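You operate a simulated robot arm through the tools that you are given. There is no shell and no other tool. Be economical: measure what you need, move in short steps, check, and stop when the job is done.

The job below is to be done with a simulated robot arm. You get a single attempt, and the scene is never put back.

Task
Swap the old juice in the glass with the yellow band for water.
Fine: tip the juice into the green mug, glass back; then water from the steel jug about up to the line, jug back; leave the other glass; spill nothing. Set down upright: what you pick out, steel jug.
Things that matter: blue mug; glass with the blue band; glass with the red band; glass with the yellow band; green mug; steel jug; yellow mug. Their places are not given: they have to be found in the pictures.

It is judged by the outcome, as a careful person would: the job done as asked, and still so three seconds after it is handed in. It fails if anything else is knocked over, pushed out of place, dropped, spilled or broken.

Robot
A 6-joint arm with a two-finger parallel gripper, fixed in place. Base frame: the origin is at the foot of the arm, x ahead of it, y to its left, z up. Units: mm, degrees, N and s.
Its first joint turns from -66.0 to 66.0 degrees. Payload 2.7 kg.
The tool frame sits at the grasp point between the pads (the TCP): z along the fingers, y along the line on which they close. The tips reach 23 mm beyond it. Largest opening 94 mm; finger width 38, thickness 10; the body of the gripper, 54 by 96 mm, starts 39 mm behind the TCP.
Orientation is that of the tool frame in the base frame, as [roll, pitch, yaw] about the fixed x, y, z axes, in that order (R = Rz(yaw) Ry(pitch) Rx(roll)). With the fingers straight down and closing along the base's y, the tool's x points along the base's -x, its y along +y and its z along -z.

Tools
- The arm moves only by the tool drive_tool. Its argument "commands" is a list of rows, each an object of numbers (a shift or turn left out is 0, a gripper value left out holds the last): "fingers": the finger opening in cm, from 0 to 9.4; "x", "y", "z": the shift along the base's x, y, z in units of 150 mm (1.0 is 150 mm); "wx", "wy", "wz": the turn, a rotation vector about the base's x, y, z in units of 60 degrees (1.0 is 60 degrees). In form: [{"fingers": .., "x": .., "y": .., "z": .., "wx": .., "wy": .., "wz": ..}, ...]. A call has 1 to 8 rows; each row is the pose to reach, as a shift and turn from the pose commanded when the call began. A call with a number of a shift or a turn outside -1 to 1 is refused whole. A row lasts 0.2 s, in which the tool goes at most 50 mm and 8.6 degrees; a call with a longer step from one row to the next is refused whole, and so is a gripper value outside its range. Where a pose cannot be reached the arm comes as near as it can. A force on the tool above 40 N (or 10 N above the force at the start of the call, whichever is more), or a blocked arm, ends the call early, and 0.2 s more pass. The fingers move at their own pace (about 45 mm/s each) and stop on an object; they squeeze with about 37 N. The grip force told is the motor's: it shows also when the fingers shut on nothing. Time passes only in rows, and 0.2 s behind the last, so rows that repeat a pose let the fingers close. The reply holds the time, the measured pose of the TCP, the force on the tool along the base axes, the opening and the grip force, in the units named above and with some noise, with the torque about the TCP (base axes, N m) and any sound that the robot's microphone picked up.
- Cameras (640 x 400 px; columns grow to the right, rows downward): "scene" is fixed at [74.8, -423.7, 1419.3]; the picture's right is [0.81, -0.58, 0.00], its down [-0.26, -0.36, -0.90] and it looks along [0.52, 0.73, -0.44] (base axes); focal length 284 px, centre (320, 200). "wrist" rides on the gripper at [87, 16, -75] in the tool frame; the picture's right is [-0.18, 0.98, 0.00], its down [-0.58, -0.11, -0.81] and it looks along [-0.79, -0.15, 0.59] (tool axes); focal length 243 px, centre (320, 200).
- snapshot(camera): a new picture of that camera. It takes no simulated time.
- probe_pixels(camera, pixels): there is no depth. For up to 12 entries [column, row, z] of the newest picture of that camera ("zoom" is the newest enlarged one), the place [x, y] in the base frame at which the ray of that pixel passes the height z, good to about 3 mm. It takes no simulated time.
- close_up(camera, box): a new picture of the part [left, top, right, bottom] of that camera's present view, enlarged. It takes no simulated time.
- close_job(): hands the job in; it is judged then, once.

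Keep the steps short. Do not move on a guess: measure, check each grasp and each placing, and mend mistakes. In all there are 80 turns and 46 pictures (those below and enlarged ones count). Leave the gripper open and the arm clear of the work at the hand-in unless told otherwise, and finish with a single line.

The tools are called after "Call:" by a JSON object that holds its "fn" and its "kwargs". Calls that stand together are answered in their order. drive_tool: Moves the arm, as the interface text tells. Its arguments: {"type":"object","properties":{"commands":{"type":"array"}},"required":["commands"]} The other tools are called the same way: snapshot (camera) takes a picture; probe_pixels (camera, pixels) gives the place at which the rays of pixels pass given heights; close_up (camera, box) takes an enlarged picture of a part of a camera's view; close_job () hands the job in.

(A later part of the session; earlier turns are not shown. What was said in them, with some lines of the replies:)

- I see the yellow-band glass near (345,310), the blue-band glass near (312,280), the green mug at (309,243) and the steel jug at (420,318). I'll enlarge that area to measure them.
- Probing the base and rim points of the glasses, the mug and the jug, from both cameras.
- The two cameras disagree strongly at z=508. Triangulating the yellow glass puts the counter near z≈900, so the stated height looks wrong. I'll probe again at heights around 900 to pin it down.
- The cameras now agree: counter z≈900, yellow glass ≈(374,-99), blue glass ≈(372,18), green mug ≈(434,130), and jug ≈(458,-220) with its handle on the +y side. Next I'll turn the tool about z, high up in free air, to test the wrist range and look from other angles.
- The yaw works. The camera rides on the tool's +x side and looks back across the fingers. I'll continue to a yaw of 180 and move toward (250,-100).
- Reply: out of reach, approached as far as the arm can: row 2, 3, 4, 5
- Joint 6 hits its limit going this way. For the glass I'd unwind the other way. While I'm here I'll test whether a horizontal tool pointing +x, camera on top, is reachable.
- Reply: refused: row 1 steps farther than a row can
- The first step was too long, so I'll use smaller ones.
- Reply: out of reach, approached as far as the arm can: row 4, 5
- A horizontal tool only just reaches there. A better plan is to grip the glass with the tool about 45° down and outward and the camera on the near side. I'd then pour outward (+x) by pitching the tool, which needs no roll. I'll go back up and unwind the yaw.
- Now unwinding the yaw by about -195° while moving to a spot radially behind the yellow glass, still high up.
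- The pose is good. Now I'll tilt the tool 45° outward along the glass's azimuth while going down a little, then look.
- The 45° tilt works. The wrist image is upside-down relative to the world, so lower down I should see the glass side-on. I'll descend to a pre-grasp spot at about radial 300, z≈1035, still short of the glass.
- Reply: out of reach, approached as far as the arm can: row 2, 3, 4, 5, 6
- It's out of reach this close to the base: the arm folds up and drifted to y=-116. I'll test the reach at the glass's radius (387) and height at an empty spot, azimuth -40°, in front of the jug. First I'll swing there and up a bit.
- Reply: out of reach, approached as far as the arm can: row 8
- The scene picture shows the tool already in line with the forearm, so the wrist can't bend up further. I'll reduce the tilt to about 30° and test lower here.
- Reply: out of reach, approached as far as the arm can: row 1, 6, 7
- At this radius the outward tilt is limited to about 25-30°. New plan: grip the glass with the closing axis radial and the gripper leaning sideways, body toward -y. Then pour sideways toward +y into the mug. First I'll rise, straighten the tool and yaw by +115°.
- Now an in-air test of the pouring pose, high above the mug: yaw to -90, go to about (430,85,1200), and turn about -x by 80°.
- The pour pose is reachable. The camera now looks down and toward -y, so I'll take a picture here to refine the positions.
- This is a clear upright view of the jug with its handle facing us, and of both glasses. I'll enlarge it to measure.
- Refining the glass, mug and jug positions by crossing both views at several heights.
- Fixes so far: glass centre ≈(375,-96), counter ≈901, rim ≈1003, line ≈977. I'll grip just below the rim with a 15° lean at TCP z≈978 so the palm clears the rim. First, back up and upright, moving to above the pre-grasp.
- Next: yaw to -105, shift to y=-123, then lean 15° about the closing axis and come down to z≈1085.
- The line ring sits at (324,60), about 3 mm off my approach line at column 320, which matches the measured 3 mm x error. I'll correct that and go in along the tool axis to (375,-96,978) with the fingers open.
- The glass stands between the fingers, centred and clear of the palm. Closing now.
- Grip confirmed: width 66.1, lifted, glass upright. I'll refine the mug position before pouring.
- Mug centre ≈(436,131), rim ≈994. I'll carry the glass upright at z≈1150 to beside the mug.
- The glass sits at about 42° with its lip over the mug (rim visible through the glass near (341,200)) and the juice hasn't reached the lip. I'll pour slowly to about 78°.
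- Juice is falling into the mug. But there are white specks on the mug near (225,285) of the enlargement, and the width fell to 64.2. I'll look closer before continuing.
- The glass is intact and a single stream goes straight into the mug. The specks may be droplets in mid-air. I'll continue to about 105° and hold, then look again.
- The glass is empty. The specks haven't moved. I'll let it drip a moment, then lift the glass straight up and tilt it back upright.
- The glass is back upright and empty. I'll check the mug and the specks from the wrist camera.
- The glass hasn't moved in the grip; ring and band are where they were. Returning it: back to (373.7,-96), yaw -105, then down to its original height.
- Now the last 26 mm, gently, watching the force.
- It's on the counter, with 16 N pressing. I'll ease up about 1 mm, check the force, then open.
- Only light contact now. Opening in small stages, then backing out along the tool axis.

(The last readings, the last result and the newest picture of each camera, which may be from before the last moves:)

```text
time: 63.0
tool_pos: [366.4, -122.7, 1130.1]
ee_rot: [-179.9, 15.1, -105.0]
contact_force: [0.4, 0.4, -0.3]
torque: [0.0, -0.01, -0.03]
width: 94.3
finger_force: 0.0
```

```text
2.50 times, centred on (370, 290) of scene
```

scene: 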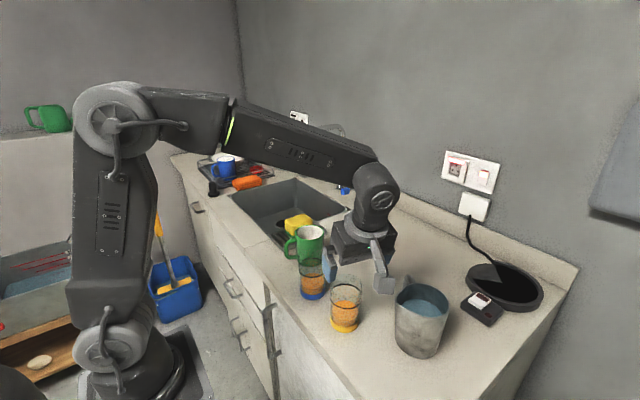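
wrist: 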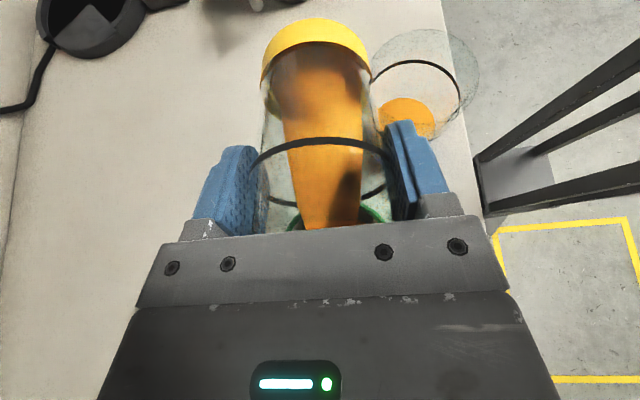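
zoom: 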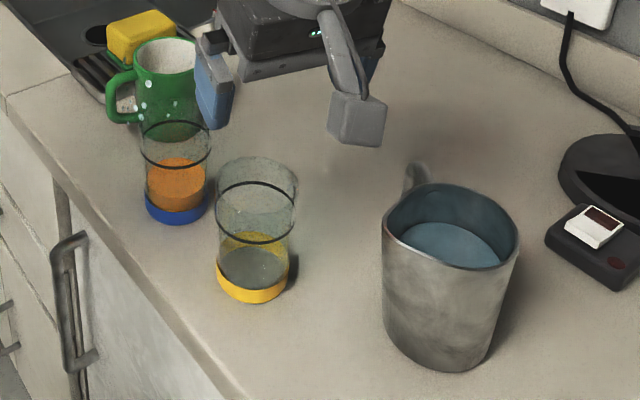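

The yellow glass stands empty and upright at its place, and the blue glass is untouched. Next is the jug. I'll raise the arm and turn the tool nearly horizontal, pointing at the handle from the +y side.

Call:
{"fn": "drive_tool", "kwargs": {"commands": [{"z": 0.2, "wx": -0.13, "wy": 0.035}, {"z": 0.35, "wx": -0.26, "wy": 0.07, "x": 0.05, "y": 0.1}, {"z": 0.4, "wx": -0.39, "wy": 0.105, "x": 0.15, "y": 0.25}, {"z": 0.4, "wx": -0.52, "wy": 0.139, "x": 0.25, "y": 0.4}, {"z": 0.4, "wx": -0.65, "wy": 0.174, "x": 0.35, "y": 0.55}, {"z": 0.4, "wx": -0.78, "wy": 0.209, "x": 0.45, "y": 0.7}, {"z": 0.4, "wx": -0.91, "wy": 0.244, "x": 0.55, "y": 0.85}, {"z": 0.4, "wx": -0.966, "wy": 0.259, "x": 0.65, "y": 1.0}]}}

Call:
{"fn": "drive_tool", "kwargs": {"commands": [{"wx": -0.13, "wy": 0.035, "x": 0.1, "y": 0.1, "z": -0.1}, {"wx": -0.26, "wy": 0.07, "x": 0.2, "y": 0.1, "z": -0.2}, {"wx": -0.39, "wy": 0.105, "x": 0.25, "y": 0.1, "z": -0.3}, {"wx": -0.483, "wy": 0.129, "x": 0.25, "y": 0.1, "z": -0.4}, {"wx": -0.483, "wy": 0.129, "x": 0.25, "y": 0.1, "z": -0.4}]}}

Call:
{"fn": "snapshot", "kwargs": {"camera": "wrist"}}

```text
time: 64.8
tool_pos: [464.7, 28.6, 1190.2]
ee_rot: [-179.9, -45.0, -105.2]
contact_force: [0.5, -0.5, -0.2]
torque: [-0.02, -0.01, -0.03]
width: 94.0
finger_force: 0.1
```

```text
time: 66.0
tool_pos: [500.2, 40.0, 1128.3]
ee_rot: [-179.3, -74.9, -105.3]
contact_force: [-0.4, -0.6, -0.5]
torque: [-0.02, 0.02, -0.01]
width: 93.9
finger_force: 0.0
out of reach, approached as far as the arm can: row 4, 5
```

```text
16 pictures are left
```

wrist: 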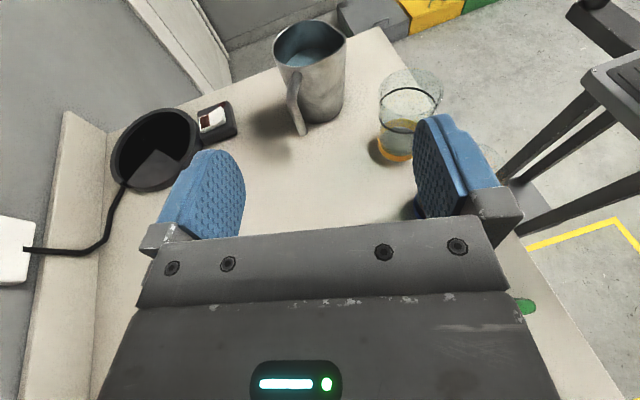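

The handle is visible, from top (288,72) to lower end (302,134). I'll move closer along the approach to about (485,-20,1080) and look again.

Call:
{"fn": "drive_tool", "kwargs": {"commands": [{"x": -0.03, "y": -0.13, "z": -0.1}, {"x": -0.06, "y": -0.26, "z": -0.2}, {"x": -0.1, "y": -0.4, "z": -0.32}, {"x": -0.1, "y": -0.4, "z": -0.32}]}}

Call:
{"fn": "close_up", "kwargs": {"camera": "wrist", "box": [210, 0, 430, 220]}}

```text
time: 67.0
tool_pos: [485.9, -20.5, 1079.9]
ee_rot: [-179.6, -74.9, -105.3]
contact_force: [0.1, 0.8, -0.9]
torque: [0.0, -0.03, -0.03]
width: 93.9
finger_force: 0.1
```

```text
1.82 times, centred on (320, 110) of wrist
```

zoom: 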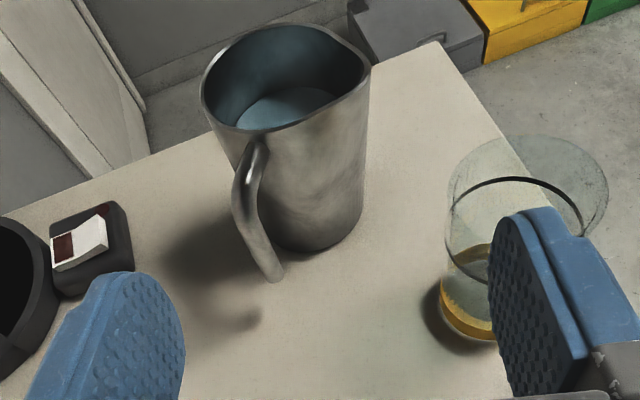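

The handle is a J-shaped bar, attached near the rim and free at the bottom. I'll triangulate its bend, its lower end and the rim.

Call:
{"fn": "probe_pixels", "kwargs": {"camera": "zoom", "pixels": [[245, 190, 980], [245, 190, 1000], [245, 190, 1010], [273, 278, 920], [273, 278, 940], [258, 235, 960], [285, 82, 1020], [285, 82, 1010], [285, 82, 1030], [310, 225, 901], [262, 145, 1010], [262, 145, 1020]]}}

Call:
{"fn": "probe_pixels", "kwargs": {"camera": "scene", "pixels": [[408.8, 276.5, 990], [408.8, 276.5, 1000], [408.8, 276.5, 1010], [404.5, 282, 980], [404.5, 282, 990], [404.5, 282, 1000], [423, 300, 1010], [423, 300, 1020], [423, 300, 1030]]}}

```text
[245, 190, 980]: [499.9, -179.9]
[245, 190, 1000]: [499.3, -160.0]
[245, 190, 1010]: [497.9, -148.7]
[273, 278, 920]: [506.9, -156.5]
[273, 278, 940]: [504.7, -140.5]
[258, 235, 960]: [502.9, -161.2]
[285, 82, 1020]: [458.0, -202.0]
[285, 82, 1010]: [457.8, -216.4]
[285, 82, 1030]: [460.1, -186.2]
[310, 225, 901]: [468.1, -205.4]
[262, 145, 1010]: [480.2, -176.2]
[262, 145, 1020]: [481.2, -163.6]
```

```text
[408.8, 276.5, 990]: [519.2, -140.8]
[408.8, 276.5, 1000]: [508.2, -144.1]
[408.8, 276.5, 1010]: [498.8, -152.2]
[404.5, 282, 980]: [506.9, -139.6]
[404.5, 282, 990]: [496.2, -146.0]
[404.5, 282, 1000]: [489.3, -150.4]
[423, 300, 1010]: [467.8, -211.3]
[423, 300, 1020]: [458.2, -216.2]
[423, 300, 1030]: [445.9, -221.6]
```

Handle bar ≈(501,-151), z≈925-1005, and jug centre ≈(459,-214), so the handle points along (0.54,0.84). I need to see where the spout is, so I'll enlarge the jug rim.

Call:
{"fn": "close_up", "kwargs": {"camera": "scene", "box": [385, 265, 460, 365]}}

Call:
{"fn": "close_up", "kwargs": {"camera": "wrist", "box": [245, 0, 365, 80]}}

```text
4.00 times, centred on (422, 315) of scene
```

zoom: 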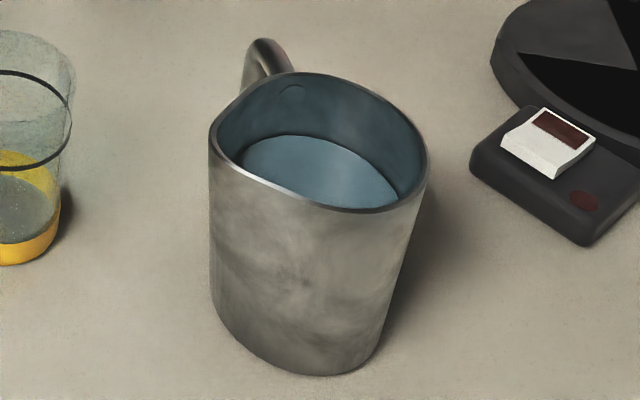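

```text
5.00 times, centred on (305, 40) of wrist
```

zoom: 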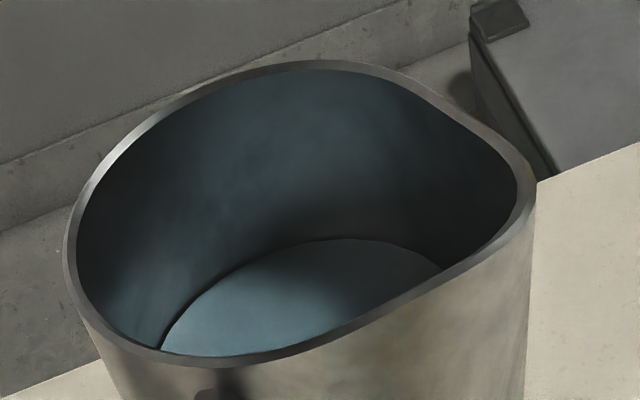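

The spout isn't opposite the handle. It's the rounded point on the glass side, at (530,190) in the wrist enlargement and (213,145) in the scene one. Measuring it.

Call:
{"fn": "probe_pixels", "kwargs": {"camera": "wrist", "pixels": [[347, 38, 1010], [347, 38, 1020], [347, 38, 1030], [256.5, 52, 1018], [293, 43, 1018], [290, 68, 1018], [305, 13.5, 1018]]}}

Call:
{"fn": "probe_pixels", "kwargs": {"camera": "scene", "pixels": [[395.25, 301, 1010], [395.25, 301, 1020], [395.25, 301, 1030], [449, 307, 1018], [415, 283, 1018], [432, 317, 1018], [430, 306, 985], [430, 306, 975]]}}

```text
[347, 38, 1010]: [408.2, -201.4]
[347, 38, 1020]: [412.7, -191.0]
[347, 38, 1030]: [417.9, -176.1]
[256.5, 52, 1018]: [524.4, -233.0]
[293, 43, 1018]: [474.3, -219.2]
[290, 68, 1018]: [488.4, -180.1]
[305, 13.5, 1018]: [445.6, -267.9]
```

```text
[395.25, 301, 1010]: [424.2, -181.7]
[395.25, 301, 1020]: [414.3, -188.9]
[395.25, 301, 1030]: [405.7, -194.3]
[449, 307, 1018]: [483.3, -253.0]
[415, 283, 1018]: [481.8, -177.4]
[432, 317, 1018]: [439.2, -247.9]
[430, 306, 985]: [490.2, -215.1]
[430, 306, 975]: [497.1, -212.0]
```

Spout tip ≈(413,-190,1020), about 90° round from the handle, so this is a side-pouring jug. Plan:
- Grip the handle bar from above, closing along the spout direction, with the palm over the handle bend.
- Carry the jug so the spout faces +y, then tilt about -x.

First I'll test that tilt in the air without the jug.

Call:
{"fn": "drive_tool", "kwargs": {"commands": [{"wx": 0.13, "wy": -0.035, "z": 0.2}, {"wx": 0.26, "wy": -0.07, "z": 0.4}, {"wx": 0.39, "wy": -0.105, "z": 0.6}, {"wx": 0.52, "wy": -0.139, "z": 0.7}, {"wx": 0.65, "wy": -0.174, "z": 0.7}, {"wx": 0.78, "wy": -0.209, "z": 0.7}, {"wx": 0.91, "wy": -0.244, "z": 0.7}, {"wx": 0.966, "wy": -0.259, "z": 0.7}]}}

Call:
{"fn": "drive_tool", "kwargs": {"commands": [{"wx": 0.12, "wy": -0.032, "x": -0.05, "y": -0.2}, {"wx": 0.2415, "wy": -0.0647, "x": -0.1, "y": -0.4}, {"wx": 0.2415, "wy": -0.0647, "x": -0.2, "y": -0.6}, {"wx": 0.2415, "wy": -0.0647, "x": -0.27, "y": -0.8}, {"wx": 0.2415, "wy": -0.0647, "x": -0.27, "y": -1.0}]}}

Call:
{"fn": "drive_tool", "kwargs": {"commands": [{"wz": -0.14}, {"wz": -0.28}, {"wz": -0.42}, {"wz": -0.56}, {"wz": -0.7}, {"wz": -0.84}, {"wz": -0.98}, {"wz": -0.98}]}}

Call:
{"fn": "drive_tool", "kwargs": {"commands": [{"wz": -0.14}, {"wz": -0.27}, {"wz": -0.27, "z": -0.1}, {"wz": -0.27, "z": -0.2}]}}

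Call:
{"fn": "drive_tool", "kwargs": {"commands": [{"wx": -0.14}, {"wx": -0.28}, {"wx": -0.42}, {"wx": -0.56}, {"wx": -0.7}, {"wx": -0.84}, {"wx": -0.98}, {"wx": -0.98}]}}

```text
time: 68.8
tool_pos: [485.2, -20.0, 1183.4]
ee_rot: [-179.9, -14.8, -105.0]
contact_force: [-0.1, 0.4, -0.3]
torque: [0.02, -0.03, -0.02]
width: 94.1
finger_force: 0.1
```

```text
time: 70.0
tool_pos: [445.6, -171.2, 1184.1]
ee_rot: [-179.9, 0.1, -104.9]
contact_force: [0.6, 0.0, 0.3]
torque: [-0.01, 0.0, -0.01]
width: 94.1
finger_force: 0.1
```

```text
time: 71.8
tool_pos: [444.7, -170.6, 1183.5]
ee_rot: [180.0, 0.0, -163.9]
contact_force: [0.3, 0.2, -0.4]
torque: [0.02, 0.0, 0.0]
width: 94.1
finger_force: 0.0
```

```text
time: 72.8
tool_pos: [445.2, -169.5, 1154.4]
ee_rot: [-180.0, 0.1, 179.9]
contact_force: [0.6, -0.9, 0.3]
torque: [0.04, -0.01, -0.04]
width: 94.0
finger_force: 0.1
```

```text
time: 74.6
tool_pos: [444.7, -168.9, 1154.6]
ee_rot: [-121.1, 0.1, -179.9]
contact_force: [-0.1, 0.6, -0.7]
torque: [0.0, -0.03, 0.0]
width: 94.1
finger_force: 0.2
```

The tilt is reachable. I'll check it lower (z≈1100) too, then tilt back.

Call:
{"fn": "drive_tool", "kwargs": {"commands": [{"z": -0.17}, {"z": -0.35, "wx": -0.1}, {"z": -0.35, "wx": -0.1}]}}

Call:
{"fn": "drive_tool", "kwargs": {"commands": [{"wx": 0.14, "z": 0.1}, {"wx": 0.28, "z": 0.2}, {"wx": 0.42, "z": 0.3}, {"wx": 0.56, "z": 0.3}, {"wx": 0.7, "z": 0.3}, {"wx": 0.84, "z": 0.3}, {"wx": 0.98, "z": 0.3}, {"wx": 1.0, "z": 0.3}]}}

Call:
{"fn": "drive_tool", "kwargs": {"commands": [{"wx": 0.08, "x": 0.1}, {"wx": 0.08, "wz": 0.0, "x": 0.25, "y": 0.1}, {"wx": 0.08, "x": 0.38, "y": 0.14}]}}

Call:
{"fn": "drive_tool", "kwargs": {"commands": [{"wz": 0.14}, {"wz": 0.28}, {"wz": 0.42}, {"wz": 0.56}, {"wz": 0.7}, {"wz": 0.84}, {"wz": 0.98}, {"wz": 1.0}]}}

```text
time: 75.4
tool_pos: [445.0, -168.6, 1101.5]
ee_rot: [-115.1, 0.0, -180.0]
contact_force: [-0.5, 0.3, 0.1]
torque: [-0.02, 0.01, 0.0]
width: 93.9
finger_force: 0.1
```

```text
time: 77.2
tool_pos: [444.9, -169.0, 1147.5]
ee_rot: [-175.3, 0.0, 180.0]
contact_force: [-0.4, -0.6, -0.2]
torque: [0.03, 0.02, 0.0]
width: 94.1
finger_force: 0.0
```

```text
time: 78.0
tool_pos: [502.1, -148.4, 1147.2]
ee_rot: [-180.0, 0.1, 180.0]
contact_force: [0.6, 0.2, -0.2]
torque: [-0.01, 0.01, -0.01]
width: 94.2
finger_force: 0.0
```

```text
time: 79.8
tool_pos: [501.2, -149.0, 1146.3]
ee_rot: [180.0, 0.1, -119.9]
contact_force: [0.4, -0.5, 0.0]
torque: [0.0, 0.02, 0.04]
width: 94.1
finger_force: 0.1
```

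Now above the handle bar with yaw -120. I'll come down to z≈1095, where the tips are still above the rim, and look.

Call:
{"fn": "drive_tool", "kwargs": {"commands": [{"z": -0.17}, {"z": -0.34}, {"z": -0.34}]}}

Call:
{"fn": "close_up", "kwargs": {"camera": "wrist", "box": [200, 0, 460, 220]}}

```text
time: 80.6
tool_pos: [500.8, -148.8, 1095.4]
ee_rot: [-179.9, 0.2, -120.0]
contact_force: [0.7, 0.6, -0.5]
torque: [0.0, 0.03, 0.0]
width: 93.9
finger_force: 0.1
```

```text
1.82 times, centred on (330, 110) of wrist
```

zoom: 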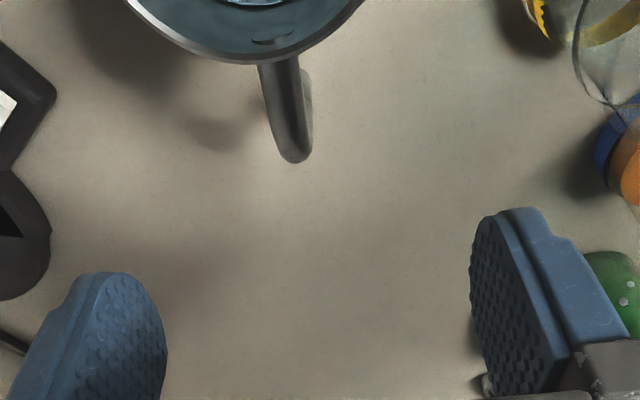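

The handle runs from (278,62) to its outer bend at (295,155), almost on my approach line. Measuring its axis.

Call:
{"fn": "probe_pixels", "kwargs": {"camera": "zoom", "pixels": [[295, 152, 1000], [278, 70, 1010], [285, 105, 1008], [295, 152, 985], [302, 200, 985], [302, 90, 930], [290, 130, 1005]]}}

```text
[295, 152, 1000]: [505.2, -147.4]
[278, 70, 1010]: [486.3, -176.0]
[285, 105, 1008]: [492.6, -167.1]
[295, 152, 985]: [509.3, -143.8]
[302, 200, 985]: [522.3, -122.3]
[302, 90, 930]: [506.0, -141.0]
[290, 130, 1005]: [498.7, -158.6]
```

Handle axis azimuth is about 57-60°, so yaw -120 fits, and the bar centre ≈(501,-151) lies within 2 mm of the finger mid-plane. I'll go down over the bar with a 4 mm outward shift so the palm clears the rim, and watch the force.

Call:
{"fn": "drive_tool", "kwargs": {"commands": [{"x": 0.02, "y": 0.015, "z": -0.2}, {"x": 0.02, "y": 0.015, "z": -0.4}, {"x": 0.02, "y": 0.015, "z": -0.6}, {"x": 0.02, "y": 0.015, "z": -0.7}, {"x": 0.02, "y": 0.015, "z": -0.75}, {"x": 0.02, "y": 0.015, "z": -0.77}, {"x": 0.02, "y": 0.015, "z": -0.77}]}}

Call:
{"fn": "snapshot", "kwargs": {"camera": "wrist"}}

```text
time: 82.2
tool_pos: [503.8, -147.8, 980.4]
ee_rot: [180.0, 0.1, -120.0]
contact_force: [1.0, -0.2, 0.8]
torque: [0.0, -0.04, -0.01]
width: 93.8
finger_force: 0.0
```

```text
11 pictures are left
```

wrist: 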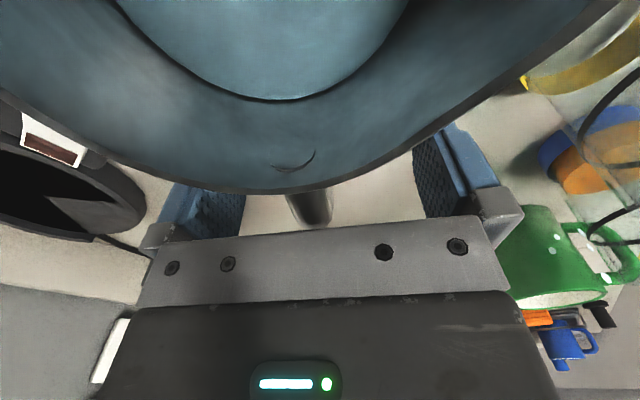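

The handle bar is between the fingers at (310,210) and nothing touches. I'll go 5 mm lower toward the bend, then close.

Call:
{"fn": "drive_tool", "kwargs": {"commands": [{"z": -0.017}, {"z": -0.034}, {"z": -0.034}]}}

Call:
{"fn": "drive_tool", "kwargs": {"commands": [{"fingers": 6}, {"fingers": 4}, {"fingers": 2}, {"fingers": 0.5}, {"fingers": 0.5}, {"fingers": 0.5}, {"fingers": 0.5}]}}

```text
time: 83.0
tool_pos: [504.4, -146.6, 975.3]
ee_rot: [-180.0, 0.1, -119.9]
contact_force: [-1.0, 0.3, 0.2]
torque: [0.0, -0.02, -0.03]
width: 93.8
finger_force: 0.0
```

```text
time: 84.6
tool_pos: [504.3, -145.6, 975.1]
ee_rot: [180.0, 0.0, -120.0]
contact_force: [0.8, 0.3, 0.4]
torque: [-0.03, 0.13, -0.05]
width: 14.0
finger_force: 36.7
```

Gripped the 14 mm bar at 37 N. I'll lift 5 mm, then 20 mm, and check for droop by force and picture.

Call:
{"fn": "drive_tool", "kwargs": {"commands": [{"z": 0.015}, {"z": 0.03}, {"z": 0.05}, {"z": 0.08}, {"z": 0.12}, {"z": 0.16}, {"z": 0.16}]}}

Call:
{"fn": "close_up", "kwargs": {"camera": "scene", "box": [330, 230, 490, 370]}}

```text
time: 86.2
tool_pos: [505.6, -146.8, 998.9]
ee_rot: [-180.0, 0.1, -120.0]
contact_force: [0.4, 0.4, -5.3]
torque: [0.34, -0.18, -0.01]
width: 13.8
finger_force: 37.7
```

```text
2.86 times, centred on (410, 300) of scene
```

zoom: 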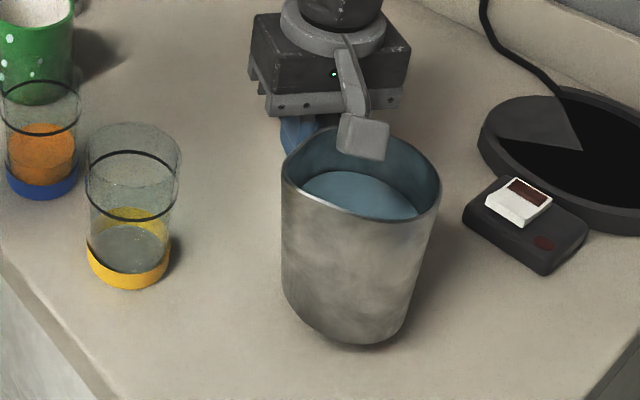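

The jug is lifted: 5.3 N, no visible droop, water level. I'll raise it to z≈1140, then turn it slowly so the spout faces +y, keeping it upright.

Call:
{"fn": "drive_tool", "kwargs": {"commands": [{"z": 0.12}, {"z": 0.26}, {"z": 0.4}, {"z": 0.54}, {"z": 0.68}, {"z": 0.82}, {"z": 0.93}, {"z": 0.93}]}}

Call:
{"fn": "drive_tool", "kwargs": {"commands": [{"wz": -0.08, "x": -0.02, "y": -0.03}, {"wz": -0.18, "x": -0.06, "y": -0.07}, {"wz": -0.28, "x": -0.1, "y": -0.11}, {"wz": -0.38, "x": -0.14, "y": -0.15}, {"wz": -0.48, "x": -0.18, "y": -0.2}, {"wz": -0.57, "x": -0.22, "y": -0.25}, {"wz": -0.65, "x": -0.26, "y": -0.3}, {"wz": -0.72, "x": -0.29, "y": -0.34}]}}

Call:
{"fn": "drive_tool", "kwargs": {"commands": [{"wz": -0.07}, {"wz": -0.14}, {"wz": -0.21}, {"wz": -0.26}, {"wz": -0.28}, {"wz": -0.28}]}}

Call:
{"fn": "close_up", "kwargs": {"camera": "scene", "box": [280, 180, 480, 340]}}

```text
time: 88.0
tool_pos: [505.4, -147.3, 1138.6]
ee_rot: [180.0, 0.1, -120.1]
contact_force: [0.3, 1.1, -6.6]
torque: [0.33, -0.19, 0.0]
width: 13.9
finger_force: 36.7
```

```text
time: 89.8
tool_pos: [461.6, -197.9, 1139.8]
ee_rot: [179.9, 0.0, -163.4]
contact_force: [0.4, -0.1, -6.0]
torque: [0.13, -0.35, -0.03]
width: 13.8
finger_force: 37.1
```

```text
time: 91.2
tool_pos: [461.4, -198.2, 1138.2]
ee_rot: [180.0, 0.1, 179.9]
contact_force: [-0.3, 0.6, -5.4]
torque: [-0.02, -0.39, 0.0]
width: 14.0
finger_force: 36.9
```

```text
2.50 times, centred on (380, 260) of scene
```

zoom: 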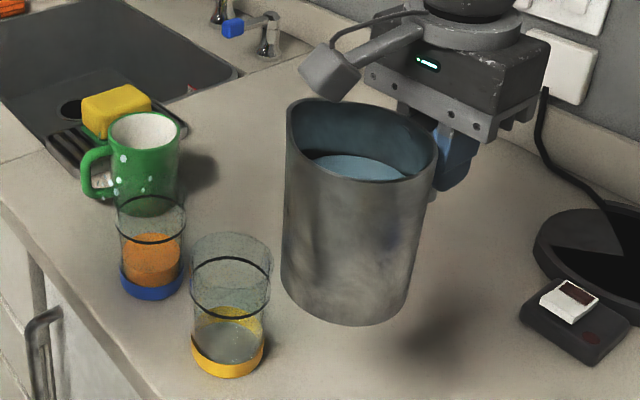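

The jug is upright with its spout toward +y, near the glass. I'll tilt it to 20° and lower it so the tip comes over the near part of the glass, then check alignment before any water moves.

Call:
{"fn": "drive_tool", "kwargs": {"commands": [{"wx": -0.05, "x": -0.01, "y": 0.02, "z": -0.08}, {"wx": -0.1, "x": -0.02, "y": 0.04, "z": -0.17}, {"wx": -0.15, "x": -0.027, "y": 0.06, "z": -0.26}, {"wx": -0.2, "x": -0.027, "y": 0.08, "z": -0.35}, {"wx": -0.25, "x": -0.027, "y": 0.1, "z": -0.44}, {"wx": -0.3, "x": -0.027, "y": 0.12, "z": -0.5}, {"wx": -0.333, "x": -0.027, "y": 0.12, "z": -0.56}, {"wx": -0.333, "x": -0.027, "y": 0.12, "z": -0.56}]}}

Call:
{"fn": "close_up", "kwargs": {"camera": "scene", "box": [310, 210, 440, 340]}}

```text
time: 93.0
tool_pos: [457.4, -179.4, 1055.1]
ee_rot: [-159.9, 0.2, -179.9]
contact_force: [-0.8, -0.8, -5.3]
torque: [0.02, -0.34, -0.03]
width: 13.8
finger_force: 37.5
```

```text
3.08 times, centred on (375, 275) of scene
```

zoom: 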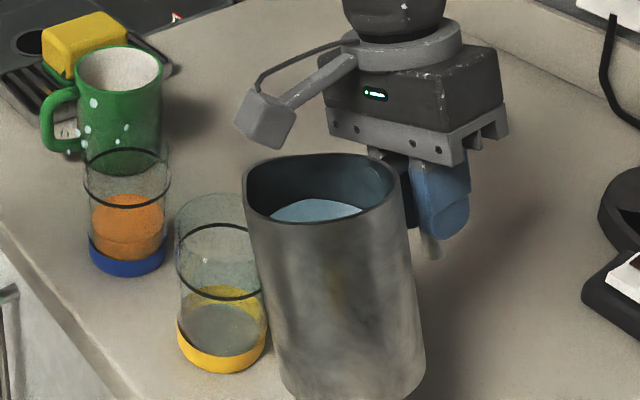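

Tip at about (250,165) in the enlargement, which matches my prediction: x≈373, 16 mm short of the glass axis. I'll shift 2 mm toward -x, lower a little and tilt to about 36°, then look.

Call:
{"fn": "drive_tool", "kwargs": {"commands": [{"wx": -0.05, "x": -0.013, "z": -0.01}, {"wx": -0.1, "x": -0.013, "z": -0.02}, {"wx": -0.15, "x": -0.013, "z": -0.03}, {"wx": -0.2, "x": -0.013, "z": -0.04}, {"wx": -0.24, "x": -0.013, "z": -0.04}, {"wx": -0.27, "x": -0.013, "z": -0.04}]}}

Call:
{"fn": "close_up", "kwargs": {"camera": "scene", "box": [310, 230, 410, 340]}}

```text
time: 94.4
tool_pos: [456.7, -179.9, 1048.8]
ee_rot: [-143.7, 0.1, -180.0]
contact_force: [0.0, -1.3, -5.2]
torque: [0.06, -0.39, 0.06]
width: 13.9
finger_force: 37.2
```

```text
3.64 times, centred on (360, 285) of scene
```

zoom: 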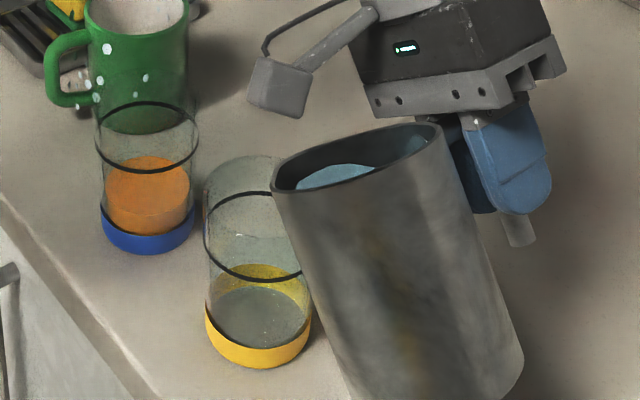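

The tip is over the near part of the glass and no water is flowing yet. I'll tilt on slowly to about 45°, raising the tool so the tip holds its place.

Call:
{"fn": "drive_tool", "kwargs": {"commands": [{"wx": -0.03, "z": 0.01}, {"wx": -0.06, "z": 0.02}, {"wx": -0.09, "z": 0.035}, {"wx": -0.12, "z": 0.045}, {"wx": -0.14, "z": 0.055}]}}

Call:
{"fn": "close_up", "kwargs": {"camera": "scene", "box": [310, 230, 410, 340]}}

```text
time: 95.6
tool_pos: [455.2, -179.7, 1057.1]
ee_rot: [-135.4, 0.1, -180.0]
contact_force: [0.4, -0.4, -5.6]
torque: [0.1, -0.38, -0.01]
width: 13.8
finger_force: 37.3
```

```text
3.64 times, centred on (360, 285) of scene
```

zoom: 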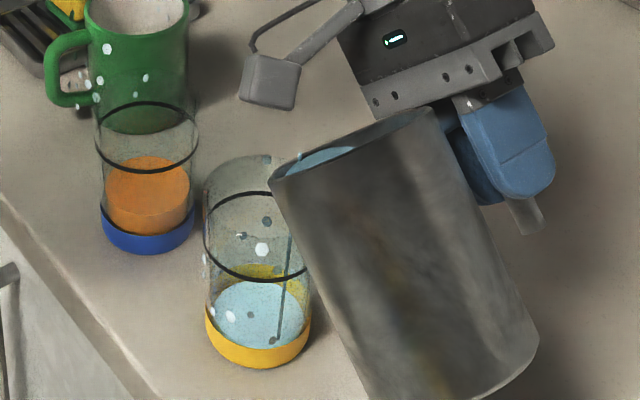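

The stream is flowing into the glass, landing toward the near wall at (275,340). I'll shift the tip about 4 mm toward the glass centre and tilt a further 4°.

Call:
{"fn": "drive_tool", "kwargs": {"commands": [{"wx": -0.02, "x": -0.01, "y": 0.015, "z": 0.01}, {"wx": -0.04, "x": -0.02, "y": 0.03, "z": 0.02}, {"wx": -0.06, "x": -0.02, "y": 0.03, "z": 0.03}, {"wx": -0.08, "x": -0.02, "y": 0.03, "z": 0.035}, {"wx": -0.08, "x": -0.02, "y": 0.03, "z": 0.035}]}}

Call:
{"fn": "close_up", "kwargs": {"camera": "scene", "box": [310, 230, 410, 340]}}

```text
time: 96.8
tool_pos: [451.2, -175.5, 1061.6]
ee_rot: [-130.6, 0.0, -180.0]
contact_force: [-0.2, -0.1, -4.8]
torque: [0.05, -0.38, -0.01]
width: 14.0
finger_force: 36.8
```

```text
3.64 times, centred on (360, 285) of scene
```

zoom: 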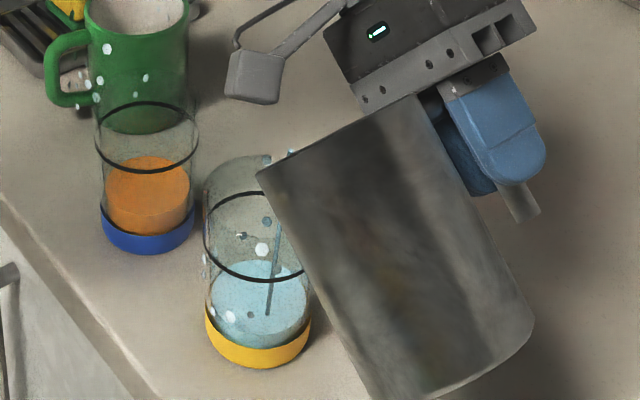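

The level is about a third of the way to the line. Tilting another 6°, slowly.

Call:
{"fn": "drive_tool", "kwargs": {"commands": [{"wx": -0.02, "z": 0.01}, {"wx": -0.04, "z": 0.02, "y": 0.003}, {"wx": -0.06, "z": 0.025, "y": 0.006}, {"wx": -0.08, "z": 0.035, "y": 0.009}, {"wx": -0.1, "z": 0.045, "y": 0.012}, {"wx": -0.1, "z": 0.045, "y": 0.012}, {"wx": -0.1, "z": 0.045, "y": 0.012}]}}

Call:
{"fn": "close_up", "kwargs": {"camera": "scene", "box": [310, 230, 410, 340]}}

```text
time: 98.4
tool_pos: [451.8, -174.9, 1068.1]
ee_rot: [-124.6, 0.0, 180.0]
contact_force: [1.0, -0.6, -4.5]
torque: [0.09, -0.33, 0.03]
width: 13.8
finger_force: 37.4
```

```text
3.64 times, centred on (360, 285) of scene
```

zoom: 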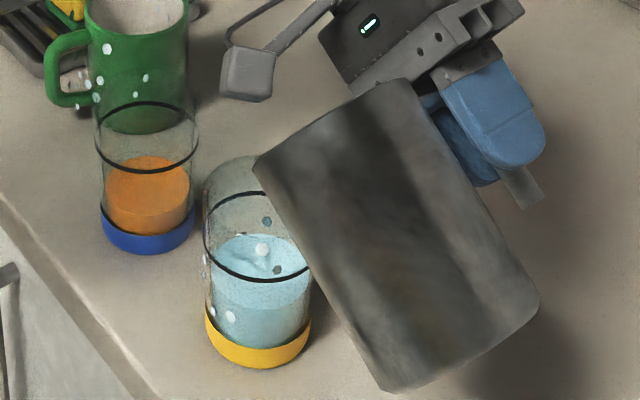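

The level is about 60% of the way and the flow has stopped at this tilt. Tilting 5° more, then a pause.

Call:
{"fn": "drive_tool", "kwargs": {"commands": [{"wx": -0.02, "z": 0.01}, {"wx": -0.04, "z": 0.02, "y": 0.004}, {"wx": -0.06, "z": 0.025, "y": 0.008}, {"wx": -0.085, "z": 0.035, "y": 0.012}, {"wx": -0.085, "z": 0.035, "y": 0.012}, {"wx": -0.085, "z": 0.035, "y": 0.012}, {"wx": -0.085, "z": 0.035, "y": 0.012}]}}

Call:
{"fn": "close_up", "kwargs": {"camera": "scene", "box": [310, 230, 410, 340]}}

```text
time: 100.0
tool_pos: [452.8, -170.1, 1075.7]
ee_rot: [-119.5, 0.1, -179.9]
contact_force: [0.8, 0.2, -4.7]
torque: [0.06, -0.27, 0.0]
width: 13.8
finger_force: 37.2
```

```text
3.64 times, centred on (360, 285) of scene
```

zoom: 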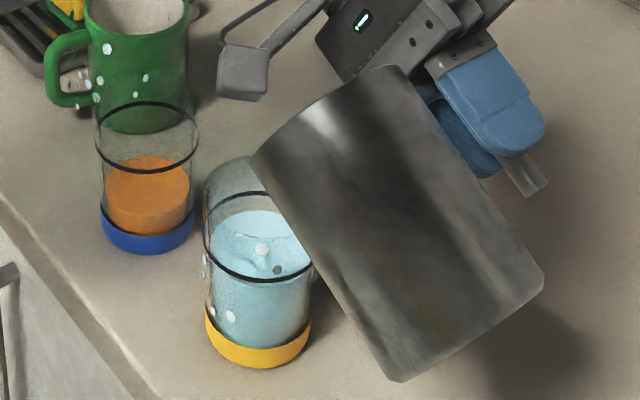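

The surface is now about 5-6 mm below the line (back edge row 210 against 193). A final 2.5° with a pause should bring it to about the line.

Call:
{"fn": "drive_tool", "kwargs": {"commands": [{"wx": -0.02, "z": 0.01, "y": 0.003}, {"wx": -0.045, "z": 0.018, "y": 0.006}, {"wx": -0.045, "z": 0.018, "y": 0.006}, {"wx": -0.045, "z": 0.018, "y": 0.006}, {"wx": -0.045, "z": 0.018, "y": 0.006}]}}

Call:
{"fn": "drive_tool", "kwargs": {"commands": [{"wx": 0.06, "z": 0.0, "y": 0.0}, {"wx": 0.14, "z": 0.02, "y": 0.0}, {"wx": 0.24, "z": 0.04, "y": -0.01}, {"wx": 0.34, "z": 0.08, "y": -0.03}, {"wx": 0.44, "z": 0.14, "y": -0.06}, {"wx": 0.54, "z": 0.22, "y": -0.1}, {"wx": 0.62, "z": 0.3, "y": -0.14}, {"wx": 0.62, "z": 0.35, "y": -0.18}]}}

Call:
{"fn": "close_up", "kwargs": {"camera": "scene", "box": [300, 210, 430, 340]}}

```text
time: 101.2
tool_pos: [452.6, -172.0, 1076.9]
ee_rot: [-116.7, 0.0, -179.9]
contact_force: [0.5, -0.3, -3.6]
torque: [0.09, -0.26, -0.02]
width: 13.8
finger_force: 37.1
```

```text
time: 103.0
tool_pos: [452.2, -198.3, 1129.3]
ee_rot: [-154.2, 0.1, 180.0]
contact_force: [0.5, 0.5, -3.4]
torque: [0.05, -0.28, -0.01]
width: 13.7
finger_force: 36.5
```

```text
3.08 times, centred on (365, 275) of scene
```

zoom: 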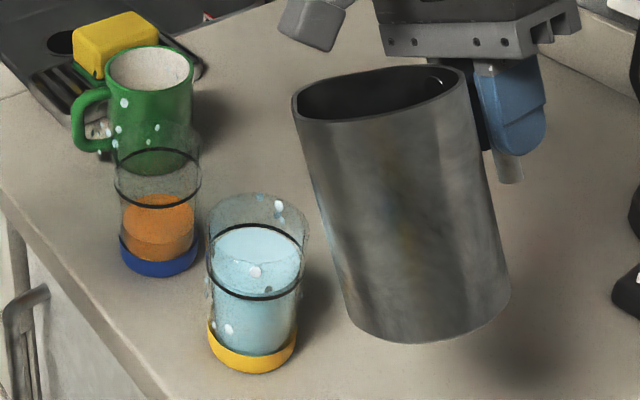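

The water is at about the line and the glass stands upright. Now I'll right the jug fully, turn it back and carry it above its original place.

Call:
{"fn": "drive_tool", "kwargs": {"commands": [{"wx": 0.1, "z": 0.02}, {"wx": 0.2, "z": 0.04}, {"wx": 0.3, "z": 0.06}, {"wx": 0.38, "z": 0.06}, {"wx": 0.43, "z": 0.06}, {"wx": 0.43, "z": 0.06}]}}

Call:
{"fn": "drive_tool", "kwargs": {"commands": [{"wz": 0.08}, {"wz": 0.18, "x": 0.04, "y": 0.03}, {"wz": 0.28, "x": 0.09, "y": 0.08}, {"wz": 0.38, "x": 0.14, "y": 0.13}, {"wz": 0.48, "x": 0.2, "y": 0.18}, {"wz": 0.58, "x": 0.26, "y": 0.23}, {"wz": 0.66, "x": 0.31, "y": 0.29}, {"wz": 0.72, "x": 0.35, "y": 0.344}]}}

Call:
{"fn": "drive_tool", "kwargs": {"commands": [{"wz": 0.07}, {"wz": 0.14}, {"wz": 0.21}, {"wz": 0.26}, {"wz": 0.28}, {"wz": 0.28}]}}

```text
time: 104.4
tool_pos: [451.3, -197.9, 1139.5]
ee_rot: [-179.7, 0.1, -179.9]
contact_force: [-0.2, -0.2, -4.1]
torque: [-0.01, -0.24, 0.02]
width: 13.9
finger_force: 36.7
```

```text
time: 106.2
tool_pos: [504.5, -145.9, 1137.0]
ee_rot: [-179.8, -0.1, -136.9]
contact_force: [-0.3, 0.6, -3.7]
torque: [0.15, -0.23, 0.0]
width: 14.0
finger_force: 36.6
```

```text
time: 107.6
tool_pos: [505.5, -145.7, 1138.9]
ee_rot: [-179.7, 0.1, -120.0]
contact_force: [0.5, 0.4, -4.0]
torque: [0.25, -0.13, 0.01]
width: 13.9
finger_force: 36.8
```

The jug is above its place. Lowering to about z=988 first.

Call:
{"fn": "drive_tool", "kwargs": {"commands": [{"z": -0.15}, {"z": -0.32}, {"z": -0.5}, {"z": -0.67}, {"z": -0.82}, {"z": -0.93}, {"z": -1.0}, {"z": -1.0}]}}

Call:
{"fn": "drive_tool", "kwargs": {"commands": [{"z": -0.03}, {"z": -0.05}, {"z": -0.065}, {"z": -0.075}, {"z": -0.075}]}}

```text
time: 109.4
tool_pos: [504.0, -145.7, 989.5]
ee_rot: [-179.8, 0.1, -120.0]
contact_force: [0.2, 0.4, -3.9]
torque: [0.22, -0.12, 0.01]
width: 14.0
finger_force: 37.4
```

```text
time: 110.6
tool_pos: [504.1, -146.3, 977.7]
ee_rot: [-179.8, 0.1, -120.0]
contact_force: [-0.2, -0.5, -5.0]
torque: [0.24, -0.17, -0.01]
width: 13.8
finger_force: 36.9
```

Not touching yet. Another 2.5 mm in tiny steps.

Call:
{"fn": "drive_tool", "kwargs": {"commands": [{"z": -0.006}, {"z": -0.012}, {"z": -0.017}, {"z": -0.017}]}}

```text
time: 111.6
tool_pos: [504.3, -146.3, 976.5]
ee_rot: [-179.7, 0.1, -120.0]
contact_force: [-1.1, 2.6, 6.6]
torque: [-0.12, 0.72, -0.19]
width: 14.0
finger_force: 36.7
```

It's on the counter with slight pressure. Easing up 0.5 mm, then opening the fingers gently.

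Call:
{"fn": "drive_tool", "kwargs": {"commands": [{"z": 0.004}, {"z": 0.004}]}}

Call:
{"fn": "drive_tool", "kwargs": {"commands": [{"fingers": 1.6}, {"fingers": 2.2}, {"fingers": 3.5}, {"fingers": 5.5}, {"fingers": 7.5}, {"fingers": 9.4}, {"fingers": 9.4}, {"fingers": 9.4}]}}

Call:
{"fn": "drive_tool", "kwargs": {"commands": [{"z": 0.1}, {"z": 0.3}, {"z": 0.6}, {"z": 0.9}, {"z": 1.0}, {"z": 1.0}]}}

Call:
{"fn": "drive_tool", "kwargs": {"commands": [{"z": 0.3, "y": 0.1}, {"z": 0.5, "y": 0.35, "x": -0.1}, {"z": 0.6, "y": 0.6, "x": -0.3}, {"z": 0.7, "y": 0.8, "x": -0.5}, {"z": 0.8, "y": 1.0, "x": -0.7}, {"z": 0.8, "y": 1.0, "x": -0.7}]}}

Call:
{"fn": "close_up", "kwargs": {"camera": "scene", "box": [270, 210, 470, 370]}}

```text
time: 112.2
tool_pos: [504.0, -146.3, 975.6]
ee_rot: [-179.7, 0.1, -120.0]
contact_force: [1.5, 2.9, 7.6]
torque: [-0.18, 0.54, -0.08]
width: 13.6
finger_force: 36.7
```

```text
time: 114.0
tool_pos: [504.9, -144.9, 975.9]
ee_rot: [-179.8, 0.1, -120.0]
contact_force: [0.4, 0.6, -0.4]
torque: [0.01, -0.03, -0.02]
width: 94.1
finger_force: 0.0
```

```text
time: 115.4
tool_pos: [505.0, -145.3, 1126.4]
ee_rot: [-179.9, 0.1, -119.9]
contact_force: [0.6, -0.3, -0.5]
torque: [0.01, 0.0, -0.03]
width: 94.2
finger_force: 0.1
```

```text
refused: row 2 steps farther than a row can; nothing moved
```

```text
2.50 times, centred on (370, 290) of scene
```

zoom: 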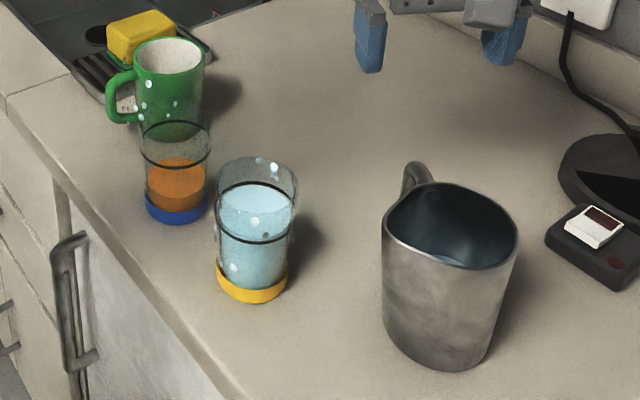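

The jug is back exactly in place, the water is about at the line, and everything is upright. I'll move the open gripper up and clear in smaller steps.

Call:
{"fn": "drive_tool", "kwargs": {"commands": [{"z": 0.3}, {"z": 0.5, "y": 0.15}, {"z": 0.65, "y": 0.35}, {"z": 0.8, "y": 0.55, "x": -0.1}, {"z": 0.9, "y": 0.75, "x": -0.25}, {"z": 1.0, "y": 0.9, "x": -0.4}, {"z": 1.0, "y": 0.9, "x": -0.4}]}}

Call:
{"fn": "snapshot", "kwargs": {"camera": "scene"}}

```text
time: 117.0
tool_pos: [445.4, -11.7, 1276.1]
ee_rot: [-179.8, 0.0, -120.0]
contact_force: [0.6, 1.5, -0.3]
torque: [0.02, -0.01, -0.02]
width: 93.7
finger_force: 0.1
```

```text
0 pictures are left
```

scene: 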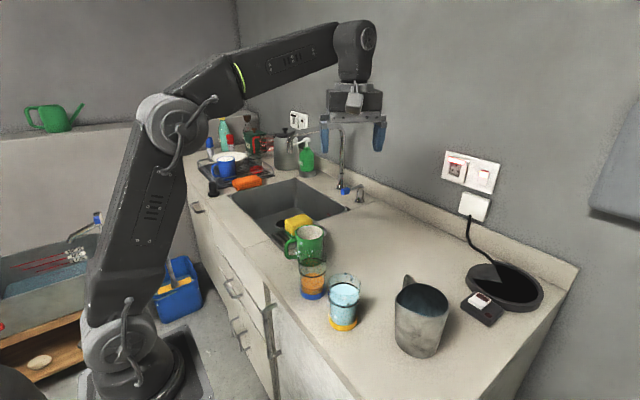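

The arm is clear, the gripper is open and everything stands in place, so I'm handing in.

Call:
{"fn": "close_job", "kwargs": {}}

```text
The job is handed in.
```

The yellow-band glass is back in its place (within a few mm) holding water to about the line, with its juice in the green mug and the jug set back upright; small white specks on the mug and the glass appeared while pouring, and I couldn't tell whether they are splashes.
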